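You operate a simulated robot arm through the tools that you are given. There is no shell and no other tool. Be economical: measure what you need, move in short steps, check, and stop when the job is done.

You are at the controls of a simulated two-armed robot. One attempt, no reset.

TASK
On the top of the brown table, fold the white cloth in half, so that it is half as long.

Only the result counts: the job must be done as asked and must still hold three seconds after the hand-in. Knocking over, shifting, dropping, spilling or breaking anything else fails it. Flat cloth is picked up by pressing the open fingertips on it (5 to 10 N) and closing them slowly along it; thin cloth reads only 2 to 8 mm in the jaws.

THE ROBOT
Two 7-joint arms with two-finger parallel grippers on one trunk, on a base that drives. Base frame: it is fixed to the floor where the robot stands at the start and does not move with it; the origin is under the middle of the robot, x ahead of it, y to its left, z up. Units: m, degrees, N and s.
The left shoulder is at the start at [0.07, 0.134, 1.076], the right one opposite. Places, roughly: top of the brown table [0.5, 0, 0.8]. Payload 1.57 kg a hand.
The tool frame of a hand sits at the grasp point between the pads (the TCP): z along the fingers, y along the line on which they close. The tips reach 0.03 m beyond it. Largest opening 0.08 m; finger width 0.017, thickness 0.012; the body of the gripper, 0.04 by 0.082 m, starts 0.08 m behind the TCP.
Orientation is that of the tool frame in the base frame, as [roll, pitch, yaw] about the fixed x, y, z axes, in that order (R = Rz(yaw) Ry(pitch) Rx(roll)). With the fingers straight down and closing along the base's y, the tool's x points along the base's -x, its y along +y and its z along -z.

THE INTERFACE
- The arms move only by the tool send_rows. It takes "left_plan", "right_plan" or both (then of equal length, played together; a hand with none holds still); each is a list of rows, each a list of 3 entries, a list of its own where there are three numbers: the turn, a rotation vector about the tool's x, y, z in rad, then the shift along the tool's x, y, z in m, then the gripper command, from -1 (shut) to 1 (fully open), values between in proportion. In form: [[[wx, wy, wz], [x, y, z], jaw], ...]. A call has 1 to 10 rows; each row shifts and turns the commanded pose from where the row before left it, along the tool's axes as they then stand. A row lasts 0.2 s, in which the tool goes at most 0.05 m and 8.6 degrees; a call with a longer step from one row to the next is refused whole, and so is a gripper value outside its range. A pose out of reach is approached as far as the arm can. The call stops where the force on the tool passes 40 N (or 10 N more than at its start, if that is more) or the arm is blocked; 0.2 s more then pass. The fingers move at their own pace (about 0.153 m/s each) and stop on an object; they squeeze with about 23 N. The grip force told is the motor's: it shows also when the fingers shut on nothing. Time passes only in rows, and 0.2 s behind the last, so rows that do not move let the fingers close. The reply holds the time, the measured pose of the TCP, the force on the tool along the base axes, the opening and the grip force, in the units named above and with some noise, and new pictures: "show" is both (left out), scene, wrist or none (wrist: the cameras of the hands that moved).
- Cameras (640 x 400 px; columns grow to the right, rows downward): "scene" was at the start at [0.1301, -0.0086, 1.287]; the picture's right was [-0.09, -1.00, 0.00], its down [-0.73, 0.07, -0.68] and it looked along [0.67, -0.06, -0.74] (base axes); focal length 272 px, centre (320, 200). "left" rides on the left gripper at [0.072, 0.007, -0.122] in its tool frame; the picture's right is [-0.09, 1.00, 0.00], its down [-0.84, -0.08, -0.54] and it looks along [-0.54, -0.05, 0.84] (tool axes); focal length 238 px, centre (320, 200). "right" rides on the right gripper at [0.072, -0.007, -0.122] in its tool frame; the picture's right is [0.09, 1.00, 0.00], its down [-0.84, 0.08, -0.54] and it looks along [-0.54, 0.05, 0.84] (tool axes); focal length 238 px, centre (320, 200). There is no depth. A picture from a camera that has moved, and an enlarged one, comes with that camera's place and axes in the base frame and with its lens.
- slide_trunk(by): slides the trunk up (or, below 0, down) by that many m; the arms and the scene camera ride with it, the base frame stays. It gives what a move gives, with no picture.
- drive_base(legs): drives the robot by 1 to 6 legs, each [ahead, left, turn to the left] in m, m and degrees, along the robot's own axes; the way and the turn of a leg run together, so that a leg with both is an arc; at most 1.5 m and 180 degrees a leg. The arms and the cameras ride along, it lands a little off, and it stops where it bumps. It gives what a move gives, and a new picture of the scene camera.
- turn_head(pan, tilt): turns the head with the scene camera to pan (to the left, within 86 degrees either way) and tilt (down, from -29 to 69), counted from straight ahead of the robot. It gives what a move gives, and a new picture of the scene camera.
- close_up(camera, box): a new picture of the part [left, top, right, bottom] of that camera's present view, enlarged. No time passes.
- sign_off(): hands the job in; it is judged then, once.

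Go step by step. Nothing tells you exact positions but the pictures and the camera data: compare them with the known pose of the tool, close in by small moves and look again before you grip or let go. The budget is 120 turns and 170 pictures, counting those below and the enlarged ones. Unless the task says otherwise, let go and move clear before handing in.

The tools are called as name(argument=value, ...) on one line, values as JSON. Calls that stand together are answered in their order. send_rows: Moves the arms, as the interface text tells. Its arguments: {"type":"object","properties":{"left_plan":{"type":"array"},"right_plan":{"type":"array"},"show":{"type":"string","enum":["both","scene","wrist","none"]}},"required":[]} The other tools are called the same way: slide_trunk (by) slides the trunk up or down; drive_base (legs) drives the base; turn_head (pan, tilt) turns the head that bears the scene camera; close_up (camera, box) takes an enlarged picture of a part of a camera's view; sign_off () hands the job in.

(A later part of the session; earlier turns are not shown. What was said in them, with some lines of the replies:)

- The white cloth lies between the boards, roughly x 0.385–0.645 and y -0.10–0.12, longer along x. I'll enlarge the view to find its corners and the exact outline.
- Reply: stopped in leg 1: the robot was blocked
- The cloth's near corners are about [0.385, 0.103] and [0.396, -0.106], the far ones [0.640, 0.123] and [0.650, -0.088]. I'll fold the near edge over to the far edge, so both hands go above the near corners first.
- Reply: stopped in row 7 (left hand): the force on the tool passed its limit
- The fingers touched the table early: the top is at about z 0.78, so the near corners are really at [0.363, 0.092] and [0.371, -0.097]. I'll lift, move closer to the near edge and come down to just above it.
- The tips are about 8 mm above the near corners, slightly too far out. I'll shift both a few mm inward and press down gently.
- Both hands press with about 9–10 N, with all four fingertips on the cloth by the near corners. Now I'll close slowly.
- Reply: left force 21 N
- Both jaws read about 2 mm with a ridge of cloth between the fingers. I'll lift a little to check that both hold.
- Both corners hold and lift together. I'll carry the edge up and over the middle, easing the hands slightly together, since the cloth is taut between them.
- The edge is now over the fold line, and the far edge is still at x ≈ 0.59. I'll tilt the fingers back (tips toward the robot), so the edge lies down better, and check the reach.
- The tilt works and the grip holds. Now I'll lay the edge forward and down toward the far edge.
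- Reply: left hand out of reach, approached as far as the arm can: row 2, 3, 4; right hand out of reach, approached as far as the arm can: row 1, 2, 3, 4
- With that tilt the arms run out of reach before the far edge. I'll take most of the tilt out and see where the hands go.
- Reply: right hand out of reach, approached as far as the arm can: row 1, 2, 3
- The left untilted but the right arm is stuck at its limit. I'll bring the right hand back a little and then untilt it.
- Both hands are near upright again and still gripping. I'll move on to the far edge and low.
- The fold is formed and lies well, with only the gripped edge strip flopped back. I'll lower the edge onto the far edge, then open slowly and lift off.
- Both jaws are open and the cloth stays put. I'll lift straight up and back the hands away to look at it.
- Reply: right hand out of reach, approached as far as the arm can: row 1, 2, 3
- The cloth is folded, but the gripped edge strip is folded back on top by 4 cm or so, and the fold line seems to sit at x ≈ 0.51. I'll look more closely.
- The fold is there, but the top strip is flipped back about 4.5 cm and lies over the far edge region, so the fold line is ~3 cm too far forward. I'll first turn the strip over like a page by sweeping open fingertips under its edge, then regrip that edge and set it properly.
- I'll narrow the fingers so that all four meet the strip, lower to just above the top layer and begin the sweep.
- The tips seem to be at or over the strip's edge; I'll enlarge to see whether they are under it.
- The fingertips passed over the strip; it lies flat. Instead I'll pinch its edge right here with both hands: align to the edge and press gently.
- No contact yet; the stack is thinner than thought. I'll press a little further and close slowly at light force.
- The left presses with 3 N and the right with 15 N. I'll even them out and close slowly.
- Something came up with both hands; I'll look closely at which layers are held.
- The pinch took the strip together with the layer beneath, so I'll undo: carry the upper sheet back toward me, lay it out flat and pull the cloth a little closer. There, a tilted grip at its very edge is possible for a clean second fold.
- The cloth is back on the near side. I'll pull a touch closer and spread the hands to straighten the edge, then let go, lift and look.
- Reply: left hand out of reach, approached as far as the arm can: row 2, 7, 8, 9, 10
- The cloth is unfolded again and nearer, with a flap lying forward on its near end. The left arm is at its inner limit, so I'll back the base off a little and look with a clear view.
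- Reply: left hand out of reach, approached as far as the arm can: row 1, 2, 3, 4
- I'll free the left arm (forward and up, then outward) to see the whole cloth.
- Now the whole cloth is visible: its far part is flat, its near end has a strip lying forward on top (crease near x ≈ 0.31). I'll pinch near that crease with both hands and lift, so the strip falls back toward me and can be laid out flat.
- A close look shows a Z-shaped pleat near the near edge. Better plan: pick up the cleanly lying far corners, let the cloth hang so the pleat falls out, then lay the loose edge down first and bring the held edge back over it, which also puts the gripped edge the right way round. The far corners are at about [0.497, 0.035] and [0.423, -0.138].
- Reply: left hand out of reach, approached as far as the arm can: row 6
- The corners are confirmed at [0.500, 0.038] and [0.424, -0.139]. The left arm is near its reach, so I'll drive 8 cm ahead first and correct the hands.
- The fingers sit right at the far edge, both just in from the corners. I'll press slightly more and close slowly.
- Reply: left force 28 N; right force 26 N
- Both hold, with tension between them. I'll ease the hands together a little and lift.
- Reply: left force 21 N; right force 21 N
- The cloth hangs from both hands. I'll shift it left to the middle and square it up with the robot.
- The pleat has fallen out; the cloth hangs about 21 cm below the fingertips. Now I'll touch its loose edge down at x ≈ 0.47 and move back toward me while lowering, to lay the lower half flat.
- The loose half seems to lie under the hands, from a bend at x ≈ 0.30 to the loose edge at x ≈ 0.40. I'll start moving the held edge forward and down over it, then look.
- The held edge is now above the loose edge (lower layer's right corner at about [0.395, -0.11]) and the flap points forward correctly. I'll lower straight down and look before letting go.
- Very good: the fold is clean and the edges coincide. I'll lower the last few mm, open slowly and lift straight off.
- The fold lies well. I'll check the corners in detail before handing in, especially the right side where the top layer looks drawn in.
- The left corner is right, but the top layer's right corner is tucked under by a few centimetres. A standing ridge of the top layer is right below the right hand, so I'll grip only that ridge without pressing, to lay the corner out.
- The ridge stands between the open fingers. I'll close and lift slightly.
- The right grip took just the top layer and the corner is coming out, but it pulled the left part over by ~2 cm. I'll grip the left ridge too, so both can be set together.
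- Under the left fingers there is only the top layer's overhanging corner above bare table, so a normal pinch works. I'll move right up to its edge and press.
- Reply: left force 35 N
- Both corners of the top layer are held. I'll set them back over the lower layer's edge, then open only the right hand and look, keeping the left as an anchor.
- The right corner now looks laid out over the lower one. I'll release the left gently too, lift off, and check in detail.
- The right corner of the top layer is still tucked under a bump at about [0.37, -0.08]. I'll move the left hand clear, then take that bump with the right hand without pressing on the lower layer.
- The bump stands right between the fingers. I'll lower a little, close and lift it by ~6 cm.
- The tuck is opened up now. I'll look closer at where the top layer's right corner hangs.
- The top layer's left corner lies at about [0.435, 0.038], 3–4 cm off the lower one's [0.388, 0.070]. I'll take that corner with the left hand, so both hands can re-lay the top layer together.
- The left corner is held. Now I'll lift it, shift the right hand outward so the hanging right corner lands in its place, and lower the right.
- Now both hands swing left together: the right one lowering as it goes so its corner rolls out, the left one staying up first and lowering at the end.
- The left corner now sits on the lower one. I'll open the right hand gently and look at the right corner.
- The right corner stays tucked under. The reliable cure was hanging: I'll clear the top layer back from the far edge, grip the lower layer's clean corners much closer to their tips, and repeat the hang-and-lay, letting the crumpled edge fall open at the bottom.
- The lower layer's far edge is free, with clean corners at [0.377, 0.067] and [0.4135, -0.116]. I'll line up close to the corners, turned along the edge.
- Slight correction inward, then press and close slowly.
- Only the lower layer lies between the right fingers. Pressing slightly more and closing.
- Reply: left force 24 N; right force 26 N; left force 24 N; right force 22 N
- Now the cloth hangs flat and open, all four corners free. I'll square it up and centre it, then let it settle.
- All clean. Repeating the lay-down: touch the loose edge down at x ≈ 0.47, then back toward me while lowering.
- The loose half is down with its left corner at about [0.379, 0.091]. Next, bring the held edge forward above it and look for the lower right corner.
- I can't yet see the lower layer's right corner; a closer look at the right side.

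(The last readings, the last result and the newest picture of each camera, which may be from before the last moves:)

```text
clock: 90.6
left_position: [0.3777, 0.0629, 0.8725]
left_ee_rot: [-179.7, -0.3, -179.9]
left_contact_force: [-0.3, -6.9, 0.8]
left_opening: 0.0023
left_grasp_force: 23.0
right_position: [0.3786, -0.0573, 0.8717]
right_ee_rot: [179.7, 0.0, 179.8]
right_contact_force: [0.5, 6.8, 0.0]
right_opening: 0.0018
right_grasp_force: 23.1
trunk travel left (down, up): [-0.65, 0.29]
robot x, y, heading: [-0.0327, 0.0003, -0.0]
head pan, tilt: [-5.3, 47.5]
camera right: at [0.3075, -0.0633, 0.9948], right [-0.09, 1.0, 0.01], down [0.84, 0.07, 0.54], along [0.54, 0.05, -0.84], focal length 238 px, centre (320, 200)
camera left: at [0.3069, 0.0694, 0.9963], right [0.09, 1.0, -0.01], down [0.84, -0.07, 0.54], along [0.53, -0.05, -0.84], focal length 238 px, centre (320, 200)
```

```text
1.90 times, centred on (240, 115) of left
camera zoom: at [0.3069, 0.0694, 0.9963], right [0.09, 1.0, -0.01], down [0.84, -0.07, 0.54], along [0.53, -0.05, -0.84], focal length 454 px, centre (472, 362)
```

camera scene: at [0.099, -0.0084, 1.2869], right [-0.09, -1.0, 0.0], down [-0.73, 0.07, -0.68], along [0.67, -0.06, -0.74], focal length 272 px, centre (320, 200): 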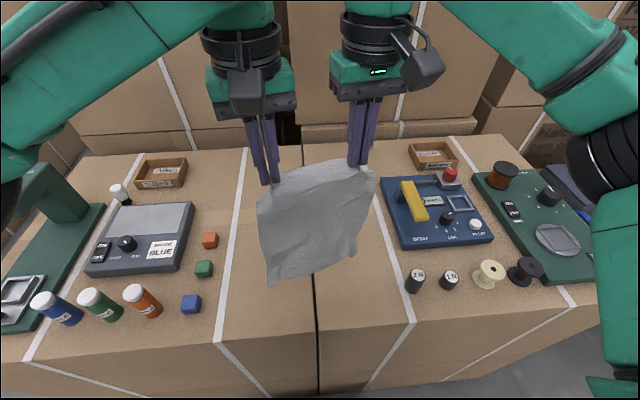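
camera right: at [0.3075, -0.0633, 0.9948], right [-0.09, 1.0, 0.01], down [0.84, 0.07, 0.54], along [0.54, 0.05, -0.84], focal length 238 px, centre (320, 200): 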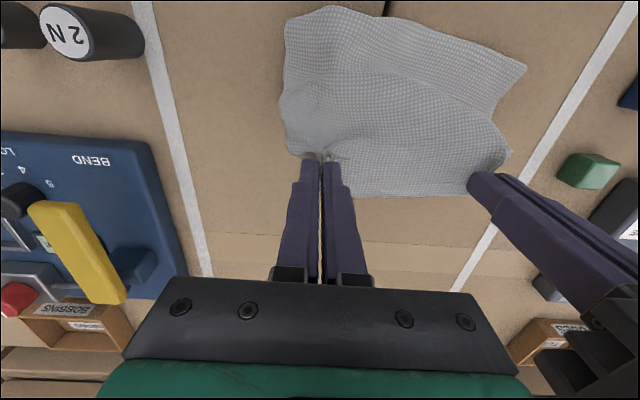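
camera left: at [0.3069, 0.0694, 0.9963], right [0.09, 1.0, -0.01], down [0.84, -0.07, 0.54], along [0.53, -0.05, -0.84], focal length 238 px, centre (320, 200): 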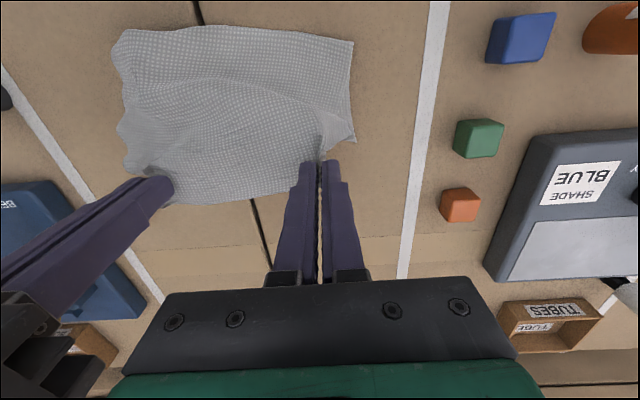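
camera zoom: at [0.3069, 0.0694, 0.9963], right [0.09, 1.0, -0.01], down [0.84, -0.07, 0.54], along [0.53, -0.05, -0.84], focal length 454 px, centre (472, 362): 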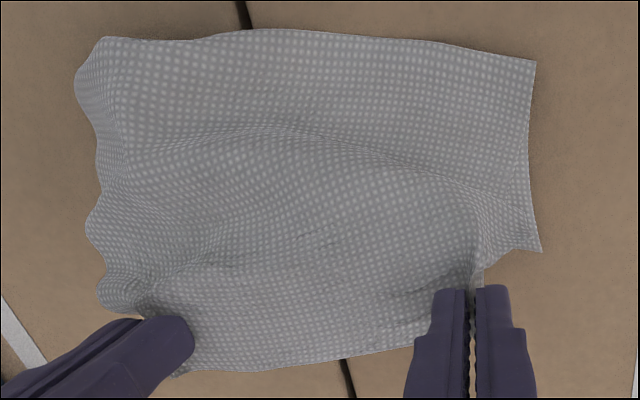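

The fold looks right, with the lower left corner at [0.381, 0.095]. I'll shift slightly to match it and lower the held edge.

send_rows(left_plan=[[[0, 0, 0], [0.003, 0.006, 0.006], -1], [[0, 0, 0], [0.003, 0.002, 0.016], -1], [[0, 0, 0], [0, -0.001, 0.017], -1], [[0, 0, 0], [0, -0.001, 0.013], -1], [[0, 0, 0], [0, 0, 0], -1]], right_plan=[[[0, 0, 0], [0.002, 0.006, 0.006], -1], [[0, 0, 0], [0.002, 0.002, 0.016], -1], [[0, 0, 0], [0, 0.001, 0.017], -1], [[0, 0, 0], [0, 0.001, 0.013], -1], [[0, 0, 0], [0, 0, 0], -1]], show="none")

close_up(camera="scene", box=[240, 210, 390, 310])

close_up(camera="right", box=[220, 0, 540, 210])

```text
clock: 91.8
left_position: [0.3709, 0.069, 0.8215]
left_ee_rot: [-179.7, -0.5, -179.9]
left_contact_force: [0.6, -0.5, 1.0]
left_opening: 0.0024
left_grasp_force: 23.3
right_position: [0.3742, -0.0474, 0.8221]
right_ee_rot: [179.7, 0.0, 179.7]
right_contact_force: [0.2, 0.0, 0.3]
right_opening: 0.0021
right_grasp_force: 23.2
trunk travel left (down, up): [-0.65, 0.29]
robot x, y, heading: [-0.0324, 0.0065, -0.0]
head pan, tilt: [-5.3, 47.5]
```

```text
4.00 times, centred on (315, 260) of scene
camera zoom: at [0.0983, -0.0084, 1.287], right [-0.09, -1.0, 0.0], down [-0.73, 0.07, -0.68], along [0.67, -0.06, -0.74], focal length 1089 px, centre (340, -40)
```

zoom: 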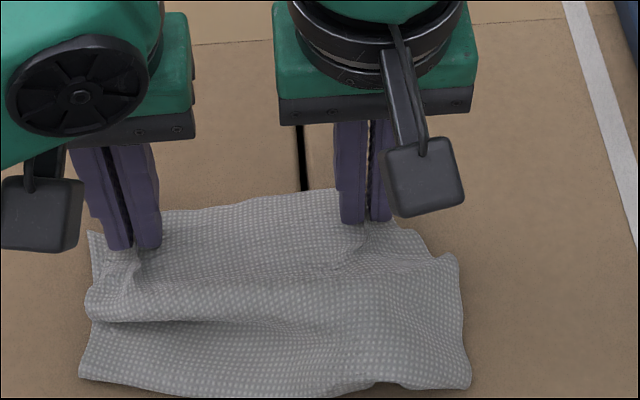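

```text
1.90 times, centred on (380, 105) of right
camera zoom: at [0.3029, -0.0529, 0.9432], right [-0.09, 1.0, 0.0], down [0.84, 0.07, 0.54], along [0.54, 0.05, -0.84], focal length 454 px, centre (206, 381)
```

zoom: 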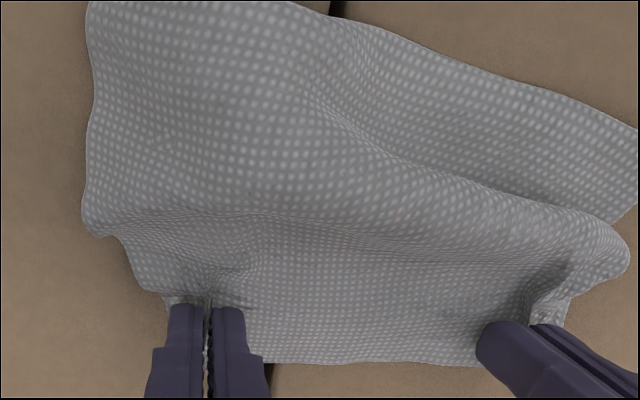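

This time the loose edge slipped toward me and made a Z. I'll lift the cloth up again to hang at x ≈ 0.47, let it settle, then touch down while already moving back, so the loose edge stays ahead.

send_rows(left_plan=[[[0, 0, 0], [0, 0, -0.03], -1], [[0, 0, 0], [0, -0.001, -0.04], -1], [[0, 0, 0], [-0.01, -0.002, -0.04], -1], [[0, 0, 0], [-0.015, -0.002, -0.04], -1], [[0, 0, 0], [-0.02, -0.002, -0.04], -1], [[0, 0, 0], [-0.025, -0.002, -0.04], -1], [[0, 0, 0], [-0.025, -0.002, -0.025], -1], [[0, 0, 0], [0, 0, 0], -1], [[0, 0, 0], [0, 0, 0], -1], [[0, 0, 0], [0, 0, 0], -1]], right_plan=[[[0, 0, 0], [0, 0, -0.03], -1], [[0, 0, 0], [0, -0.002, -0.04], -1], [[0, 0, 0], [-0.01, -0.003, -0.04], -1], [[0, 0, 0], [-0.015, -0.003, -0.04], -1], [[0, 0, 0], [-0.02, -0.003, -0.04], -1], [[0, 0, 0], [-0.025, -0.003, -0.04], -1], [[0, 0, 0], [-0.025, -0.003, -0.025], -1], [[0, 0, 0], [0, 0, 0], -1], [[0, 0, 0], [0, 0, 0], -1], [[0, 0, 0], [0, 0, 0], -1]], show="none")

close_up(camera="scene", box=[200, 100, 440, 290])

```text
clock: 94.0
left_position: [0.4675, 0.0587, 1.075]
left_ee_rot: [-179.5, -0.4, -179.8]
left_contact_force: [-1.2, -18.4, 0.2]
left_opening: 0.0024
left_grasp_force: 22.9
right_position: [0.4704, -0.0644, 1.0777]
right_ee_rot: [179.5, 0.0, 179.9]
right_contact_force: [1.2, 18.1, -0.6]
right_opening: 0.0025
right_grasp_force: 23.3
trunk travel left (down, up): [-0.65, 0.29]
robot x, y, heading: [-0.0299, 0.0034, -0.3]
head pan, tilt: [-5.3, 47.5]
```

```text
2.11 times, centred on (320, 195) of scene
camera zoom: at [0.0985, -0.0084, 1.287], right [-0.09, -1.0, 0.0], down [-0.73, 0.07, -0.68], along [0.67, -0.06, -0.74], focal length 573 px, centre (320, 210)
```

zoom: 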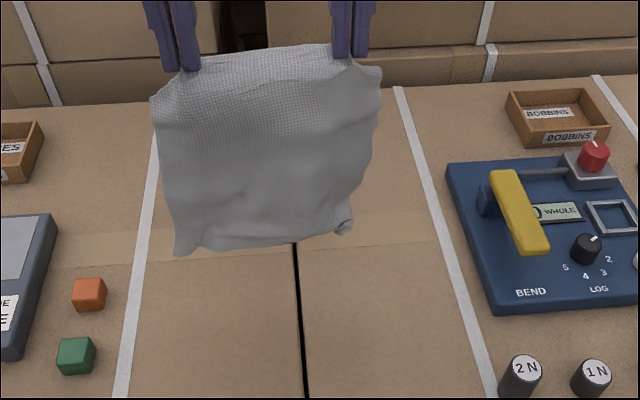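

The cloth hangs properly. Now lowering while moving back briskly so that its loose edge trails forward.

send_rows(left_plan=[[[0, 0, 0], [0.02, -0.001, 0.012], -1], [[0, 0, 0], [0.03, -0.001, 0.033], -1], [[0, 0, 0], [0.03, 0, 0.015], -1], [[0, 0, 0], [0.025, 0, 0.022], -1], [[0, 0, 0], [0.015, 0, 0.033], -1], [[0, 0, 0], [0.005, 0, 0.037], -1], [[0, 0, 0], [0, 0, 0], -1]], right_plan=[[[0, 0, 0], [0.02, 0.001, 0.014], -1], [[0, 0, 0], [0.03, 0.001, 0.033], -1], [[0, 0, 0], [0.03, 0, 0.015], -1], [[0, 0, 0], [0.025, 0, 0.022], -1], [[0, 0, 0], [0.015, 0, 0.033], -1], [[0, 0, 0], [0.005, 0, 0.037], -1], [[0, 0, 0], [0, 0, 0], -1]], show="none")

close_up(camera="scene", box=[220, 190, 400, 330])

close_up(camera="left", box=[100, 30, 420, 230])

```text
clock: 95.6
left_position: [0.3414, 0.0583, 0.9242]
left_ee_rot: [-179.7, -0.4, -179.8]
left_contact_force: [-0.2, -4.1, 0.0]
left_opening: 0.0022
left_grasp_force: 22.5
right_position: [0.3449, -0.0614, 0.9229]
right_ee_rot: [179.7, 0.0, 179.7]
right_contact_force: [0.7, 4.4, 0.1]
right_opening: 0.002
right_grasp_force: 22.9
trunk travel left (down, up): [-0.65, 0.29]
robot x, y, heading: [-0.0309, 0.0009, -0.1]
head pan, tilt: [-5.3, 47.5]
```

```text
2.86 times, centred on (310, 260) of scene
camera zoom: at [0.098, -0.0083, 1.2871], right [-0.09, -1.0, 0.0], down [-0.73, 0.07, -0.68], along [0.67, -0.06, -0.74], focal length 778 px, centre (349, 29)
```

zoom: 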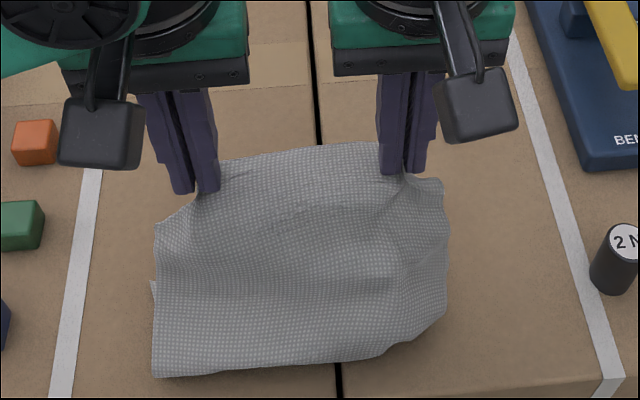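

```text
2.00 times, centred on (260, 130) of left
camera zoom: at [0.2706, 0.0631, 1.0479], right [0.09, 1.0, -0.01], down [0.84, -0.07, 0.54], along [0.53, -0.05, -0.84], focal length 477 px, centre (440, 340)
```

zoom: 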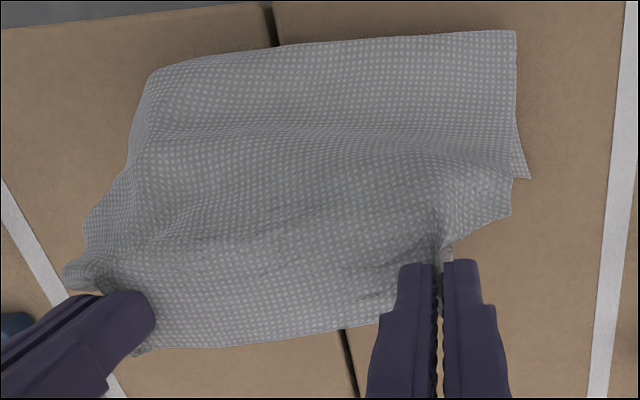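

The fold forms, but the loose half is too short (7 cm) because its edge was dragged. I'll lift and hang once more, further forward at x ≈ 0.50, and this time lower with enough slack that the loose edge isn't pulled.

send_rows(left_plan=[[[0, 0, 0], [0, 0, -0.04], -1], [[0, 0, 0], [-0.02, 0, -0.04], -1], [[0, 0, 0], [-0.03, 0, -0.035], -1], [[0, 0, 0], [-0.035, 0, -0.035], -1], [[0, 0, 0], [-0.035, 0, 0], -1], [[0, 0, 0], [-0.03, 0, 0], -1], [[0, 0, 0], [-0.009, 0, 0], -1], [[0, 0, 0], [0, 0, 0], -1], [[0, 0, 0], [0, 0, 0], -1], [[0, 0, 0], [0, 0, 0], -1]], right_plan=[[[0, 0, 0], [0, 0, -0.04], -1], [[0, 0, 0], [-0.02, 0, -0.04], -1], [[0, 0, 0], [-0.03, 0, -0.035], -1], [[0, 0, 0], [-0.035, 0, -0.035], -1], [[0, 0, 0], [-0.035, 0, 0], -1], [[0, 0, 0], [-0.03, 0, 0], -1], [[0, 0, 0], [-0.006, 0, 0], -1], [[0, 0, 0], [0, 0, 0], -1], [[0, 0, 0], [0, 0, 0], -1], [[0, 0, 0], [0, 0, 0], -1]], show="none")

send_rows(left_plan=[[[0, 0, 0], [0.005, 0, 0.035], -1], [[0, 0, 0], [0.015, 0, 0.02], -1], [[0, 0, 0], [0.03, 0, 0.03], -1], [[0, 0, 0], [0.03, 0, 0.038], -1], [[0, 0, 0], [0.03, 0, 0.03], -1], [[0, 0, 0], [0.02, 0, 0.02], -1], [[0, 0, 0], [0, 0, 0], -1]], right_plan=[[[0, 0, 0], [0.005, 0, 0.035], -1], [[0, 0, 0], [0.015, 0, 0.02], -1], [[0, 0, 0], [0.03, 0, 0.03], -1], [[0, 0, 0], [0.03, 0, 0.038], -1], [[0, 0, 0], [0.03, 0, 0.03], -1], [[0, 0, 0], [0.02, 0, 0.02], -1], [[0, 0, 0], [0, 0, 0], -1]], show="none")

close_up(camera="scene", box=[220, 170, 400, 310])

close_up(camera="left", box=[100, 30, 420, 230])

```text
clock: 97.8
left_position: [0.5016, 0.0569, 1.0731]
left_ee_rot: [-179.7, -0.4, -179.9]
left_contact_force: [-0.4, -6.2, -0.4]
left_opening: 0.0022
left_grasp_force: 22.9
right_position: [0.5013, -0.0627, 1.073]
right_ee_rot: [179.7, 0.0, 179.7]
right_contact_force: [0.0, 6.7, -0.4]
right_opening: 0.0021
right_grasp_force: 22.9
trunk travel left (down, up): [-0.65, 0.29]
robot x, y, heading: [-0.0353, -0.0003, 0.1]
head pan, tilt: [-5.3, 47.5]
```

```text
clock: 99.4
left_position: [0.3713, 0.0568, 0.9]
left_ee_rot: [-179.7, -0.4, -179.8]
left_contact_force: [0.2, -4.8, -1.3]
left_opening: 0.0019
left_grasp_force: 23.4
right_position: [0.3725, -0.0628, 0.8987]
right_ee_rot: [179.7, 0.0, 179.7]
right_contact_force: [0.2, 5.8, 0.7]
right_opening: 0.0022
right_grasp_force: 22.7
trunk travel left (down, up): [-0.65, 0.29]
robot x, y, heading: [-0.0302, -0.0003, -0.5]
head pan, tilt: [-5.3, 47.5]
```

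```text
2.86 times, centred on (310, 240) of scene
camera zoom: at [0.0988, -0.0084, 1.2869], right [-0.09, -1.0, 0.0], down [-0.73, 0.07, -0.68], along [0.67, -0.06, -0.74], focal length 778 px, centre (349, 86)
```

zoom: 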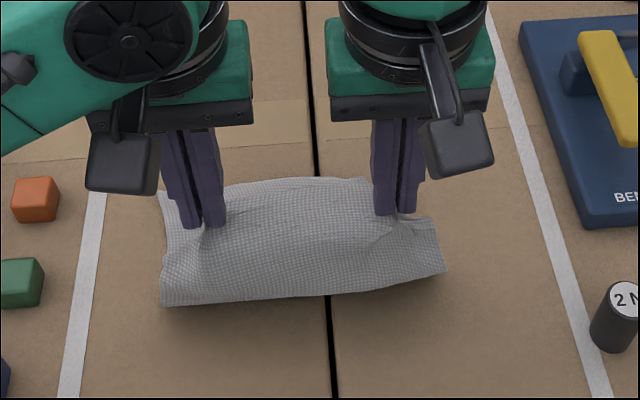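

```text
2.00 times, centred on (260, 130) of left
camera zoom: at [0.3007, 0.0632, 1.0246], right [0.09, 1.0, -0.01], down [0.84, -0.07, 0.54], along [0.53, -0.05, -0.84], focal length 477 px, centre (440, 340)
```

zoom: 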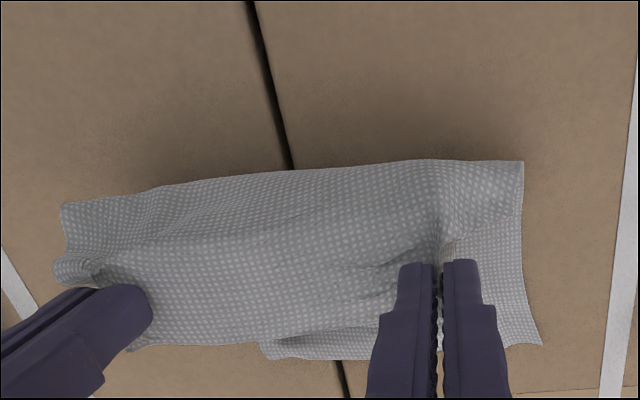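

Excellent: now the loose half lies flat ahead of the fold, with corners at about [0.462, 0.111] and [0.448, -0.061]. I'll bring the held edge forward and left over it and lower.

send_rows(left_plan=[[[0, 0, 0], [-0.02, 0.01, 0], -1], [[0, 0, 0], [-0.02, 0.01, 0.005], -1], [[0, 0, 0], [-0.02, 0.008, 0.015], -1], [[0, 0, 0], [-0.015, 0, 0.02], -1], [[0, 0, 0], [-0.003, -0.001, 0.02], -1], [[0, 0, 0], [0, -0.001, 0.014], -1], [[0, 0, 0], [0, 0, 0], -1]], right_plan=[[[0, 0, 0], [-0.02, 0.01, 0], -1], [[0, 0, 0], [-0.02, 0.01, 0.005], -1], [[0, 0, 0], [-0.02, 0.008, 0.015], -1], [[0, 0, 0], [-0.0125, 0, 0.02], -1], [[0, 0, 0], [0, 0.001, 0.02], -1], [[0, 0, 0], [0, 0.001, 0.014], -1], [[0, 0, 0], [0, 0, 0], -1]], show="none")

close_up(camera="scene", box=[220, 170, 400, 310])

close_up(camera="left", box=[60, 0, 420, 225])

close_up(camera="right", box=[200, 0, 560, 225])

```text
clock: 101.0
left_position: [0.4485, 0.0822, 0.8274]
left_ee_rot: [-179.7, -0.4, -179.8]
left_contact_force: [0.3, -0.6, 0.5]
left_opening: 0.0022
left_grasp_force: 22.9
right_position: [0.4438, -0.0315, 0.8264]
right_ee_rot: [179.7, 0.0, 179.7]
right_contact_force: [0.4, -0.3, -0.4]
right_opening: 0.0022
right_grasp_force: 22.6
trunk travel left (down, up): [-0.65, 0.29]
robot x, y, heading: [-0.0294, -0.0001, -0.3]
head pan, tilt: [-5.3, 47.5]
```

```text
2.86 times, centred on (310, 240) of scene
camera zoom: at [0.0983, -0.0084, 1.287], right [-0.09, -1.0, 0.0], down [-0.73, 0.07, -0.68], along [0.67, -0.06, -0.74], focal length 778 px, centre (349, 86)
```

zoom: 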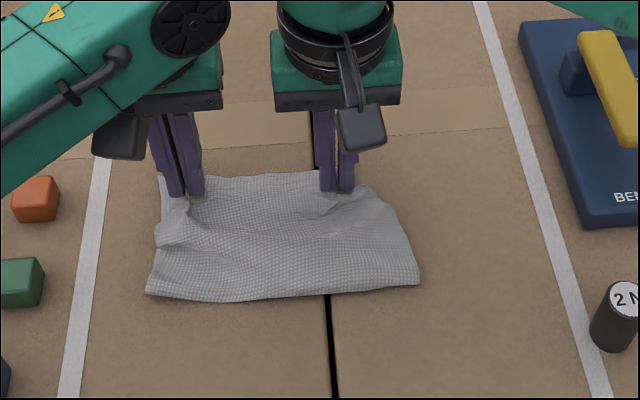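

```text
1.78 times, centred on (240, 112) of left
camera zoom: at [0.3774, 0.0886, 0.95], right [0.09, 1.0, -0.01], down [0.84, -0.07, 0.54], along [0.53, -0.05, -0.84], focal length 424 px, centre (462, 356)
```

zoom: 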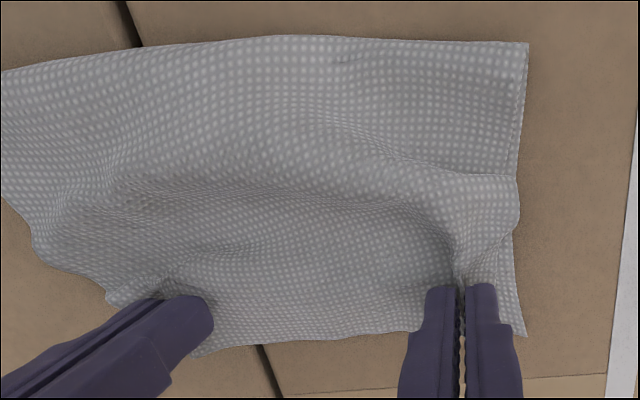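

```text
1.78 times, centred on (380, 112) of right
camera zoom: at [0.3721, -0.0376, 0.9471], right [-0.09, 1.0, 0.01], down [0.84, 0.07, 0.54], along [0.54, 0.05, -0.84], focal length 424 px, centre (213, 356)
```

zoom: 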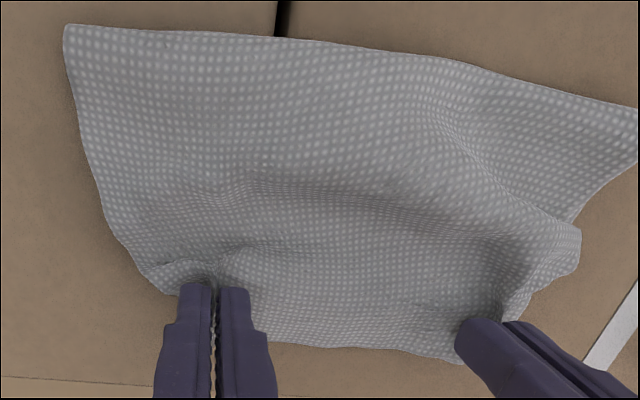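

Nearly there; the top layer has ~1–2 cm of slack bulging on the left. I'll raise slightly, draw it forward 1.2 cm and outward, and lower again.

send_rows(left_plan=[[[0, 0, 0], [-0.004, 0.002, -0.025], -1], [[0, 0, 0], [-0.006, 0.003, -0.01], -1], [[0, 0, 0], [-0.004, 0.001, 0.01], -1], [[0, 0, 0], [-0.001, -0.001, 0.018], -1], [[0, 0, 0], [0, -0.001, 0.014], -1], [[0, 0, 0], [0, 0, 0], -1]], right_plan=[[[0, 0, 0], [-0.004, -0.002, -0.025], -1], [[0, 0, 0], [-0.006, -0.003, -0.01], -1], [[0, 0, 0], [-0.004, -0.001, 0.01], -1], [[0, 0, 0], [-0.001, 0.001, 0.018], -1], [[0, 0, 0], [0, 0.001, 0.014], -1], [[0, 0, 0], [0, 0, 0], -1]], show="none")

close_up(camera="left", box=[60, 0, 420, 225])

close_up(camera="right", box=[200, 0, 560, 225])

```text
clock: 102.4
left_position: [0.4636, 0.0869, 0.8187]
left_ee_rot: [-179.7, -0.3, -179.9]
left_contact_force: [-0.1, -11.3, -0.6]
left_opening: 0.0021
left_grasp_force: 23.4
right_position: [0.4579, -0.035, 0.8186]
right_ee_rot: [179.6, 0.0, 179.8]
right_contact_force: [0.8, 11.6, 1.1]
right_opening: 0.0022
right_grasp_force: 22.7
trunk travel left (down, up): [-0.65, 0.29]
robot x, y, heading: [-0.0295, 0.0036, 0.0]
head pan, tilt: [-5.3, 47.5]
```

```text
1.78 times, centred on (240, 112) of left
camera zoom: at [0.3928, 0.0929, 0.9427], right [0.09, 1.0, -0.01], down [0.84, -0.07, 0.54], along [0.53, -0.05, -0.84], focal length 424 px, centre (462, 356)
```

zoom: 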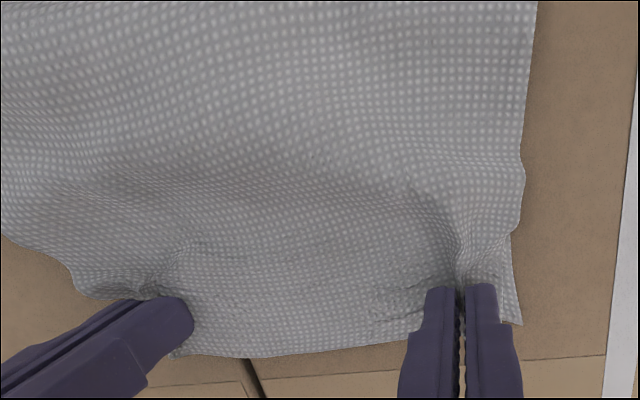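

```text
1.78 times, centred on (380, 112) of right
camera zoom: at [0.3869, -0.0417, 0.9403], right [-0.09, 1.0, 0.01], down [0.84, 0.07, 0.54], along [0.54, 0.05, -0.84], focal length 424 px, centre (213, 356)
```

zoom: 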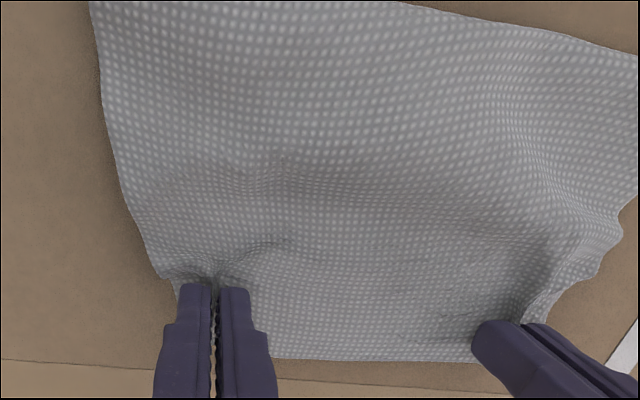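

Both layers lie flat with edges matching. Releasing slowly and lifting straight off.

send_rows(left_plan=[[[0, 0, 0], [0, -0.002, 0.003], -1], [[0, 0, 0], [0, 0, 0], -0.9], [[0, 0, 0], [0, 0, 0], -0.8], [[0, 0, 0], [0, 0, 0], -0.65], [[0, 0, 0], [0, 0, 0], -0.5], [[0, 0, 0], [0, 0, 0], -0.4], [[0, 0, 0], [0, 0, -0.01], -0.4], [[0, 0, 0], [0, 0, -0.03], -0.4], [[0, 0, 0], [0, 0, -0.04], -0.4], [[0, 0, 0], [0, 0, -0.04], -0.4]], right_plan=[[[0, 0, 0], [0, 0.002, 0.003], -1], [[0, 0, 0], [0, 0, 0], -0.9], [[0, 0, 0], [0, 0, 0], -0.8], [[0, 0, 0], [0, 0, 0], -0.65], [[0, 0, 0], [0, 0, 0], -0.5], [[0, 0, 0], [0, 0, 0], -0.4], [[0, 0, 0], [0, 0, -0.01], -0.4], [[0, 0, 0], [0, 0, -0.03], -0.4], [[0, 0, 0], [0, 0, -0.04], -0.4], [[0, 0, 0], [0, 0, -0.04], -0.4]], show="none")

close_up(camera="left", box=[120, 0, 400, 175])

close_up(camera="right", box=[220, 0, 500, 175])

close_up(camera="scene", box=[240, 190, 370, 290])

```text
clock: 104.6
left_position: [0.4632, 0.0843, 0.9369]
left_ee_rot: [-179.8, -0.4, -179.8]
left_contact_force: [-0.6, -0.5, 0.8]
left_opening: 0.0243
left_grasp_force: 0.1
right_position: [0.4579, -0.0339, 0.9363]
right_ee_rot: [179.8, 0.1, 179.7]
right_contact_force: [-0.3, 0.5, 0.2]
right_opening: 0.0239
right_grasp_force: 0.0
trunk travel left (down, up): [-0.65, 0.29]
robot x, y, heading: [-0.0297, -0.0015, -0.0]
head pan, tilt: [-5.3, 47.5]
```

```text
2.29 times, centred on (260, 88) of left
camera zoom: at [0.3919, 0.0907, 1.0598], right [0.09, 1.0, 0.0], down [0.84, -0.07, 0.54], along [0.53, -0.05, -0.84], focal length 545 px, centre (457, 457)
```

zoom: 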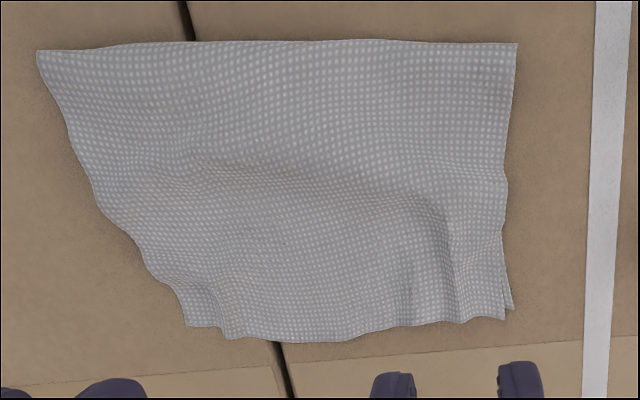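

```text
2.29 times, centred on (360, 88) of right
camera zoom: at [0.3859, -0.0406, 1.0583], right [-0.09, 1.0, 0.01], down [0.84, 0.07, 0.54], along [0.54, 0.05, -0.84], focal length 545 px, centre (229, 457)
```

zoom: 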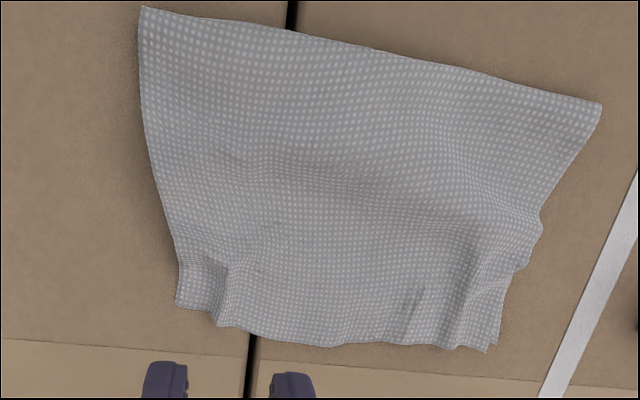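

```text
4.00 times, centred on (305, 240) of scene
camera zoom: at [0.0972, -0.0085, 1.287], right [-0.09, -1.0, 0.0], down [-0.73, 0.07, -0.68], along [0.67, -0.06, -0.74], focal length 1089 px, centre (380, 40)
```

zoom: 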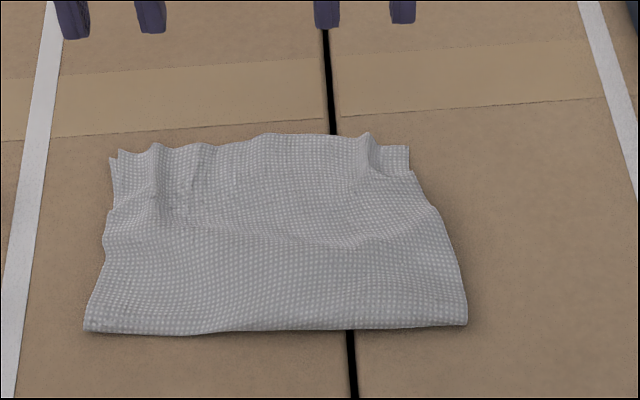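

The cloth is now folded neatly in half (about 11.5 cm instead of 23 cm), with the corners on each other. I'll move the hands clear and take a final look.

send_rows(left_plan=[[[0, 0, 0], [0, 0, -0.04], -0.4], [[0, 0, 0], [0, 0.03, -0.03], -0.4], [[0, 0, 0], [0, 0.04, 0], -0.4], [[0, 0, 0], [0, 0.03, 0], -0.4], [[0, 0, 0], [0, 0, 0], -0.4]], right_plan=[[[0, 0, 0], [0, 0, -0.04], -0.4], [[0, 0, 0], [0, -0.04, -0.03], -0.4], [[0, 0, 0], [0, -0.045, 0], -0.4], [[0, 0, 0], [0, -0.045, 0], -0.4], [[0, 0, 0], [0, -0.03, 0], -0.4]], show="scene")

```text
clock: 105.8
left_position: [0.4649, 0.1852, 1.0062]
left_ee_rot: [-179.8, -0.4, -179.8]
left_contact_force: [-0.2, -0.8, 0.2]
left_opening: 0.024
left_grasp_force: 0.0
right_position: [0.457, -0.1968, 1.0047]
right_ee_rot: [179.6, 0.0, 179.7]
right_contact_force: [-1.0, -0.4, 0.2]
right_opening: 0.024
right_grasp_force: 0.0
trunk travel left (down, up): [-0.65, 0.29]
robot x, y, heading: [-0.0308, -0.0009, 0.2]
head pan, tilt: [-5.3, 47.5]
camera scene: at [0.0984, -0.0099, 1.287], right [-0.09, -1.0, 0.0], down [-0.73, 0.07, -0.68], along [0.67, -0.06, -0.74], focal length 272 px, centre (320, 200)
```

scene: 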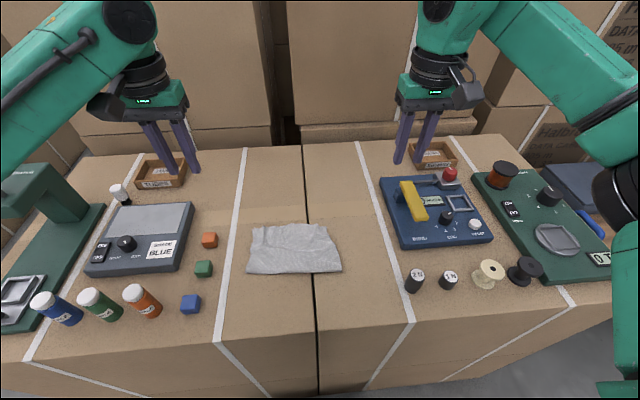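

The cloth lies folded in half, nothing else looks moved, and both hands are clear, so I'm handing in.

sign_off()

```text
The job is handed in.
```

The white cloth is folded in half on the brown table: it is now about 11.5 cm long instead of about 23 cm. The left corners match to within about 5 mm. At the right, the lower layer's corner is hidden under the top one and may be curled in by 2–3 cm.

It took several attempts, so the cloth has a few small wrinkles and lies 10–15 cm closer to the robot than where it started. Nothing else on the table looks moved in the last picture, and both hands were clear at hand-in.
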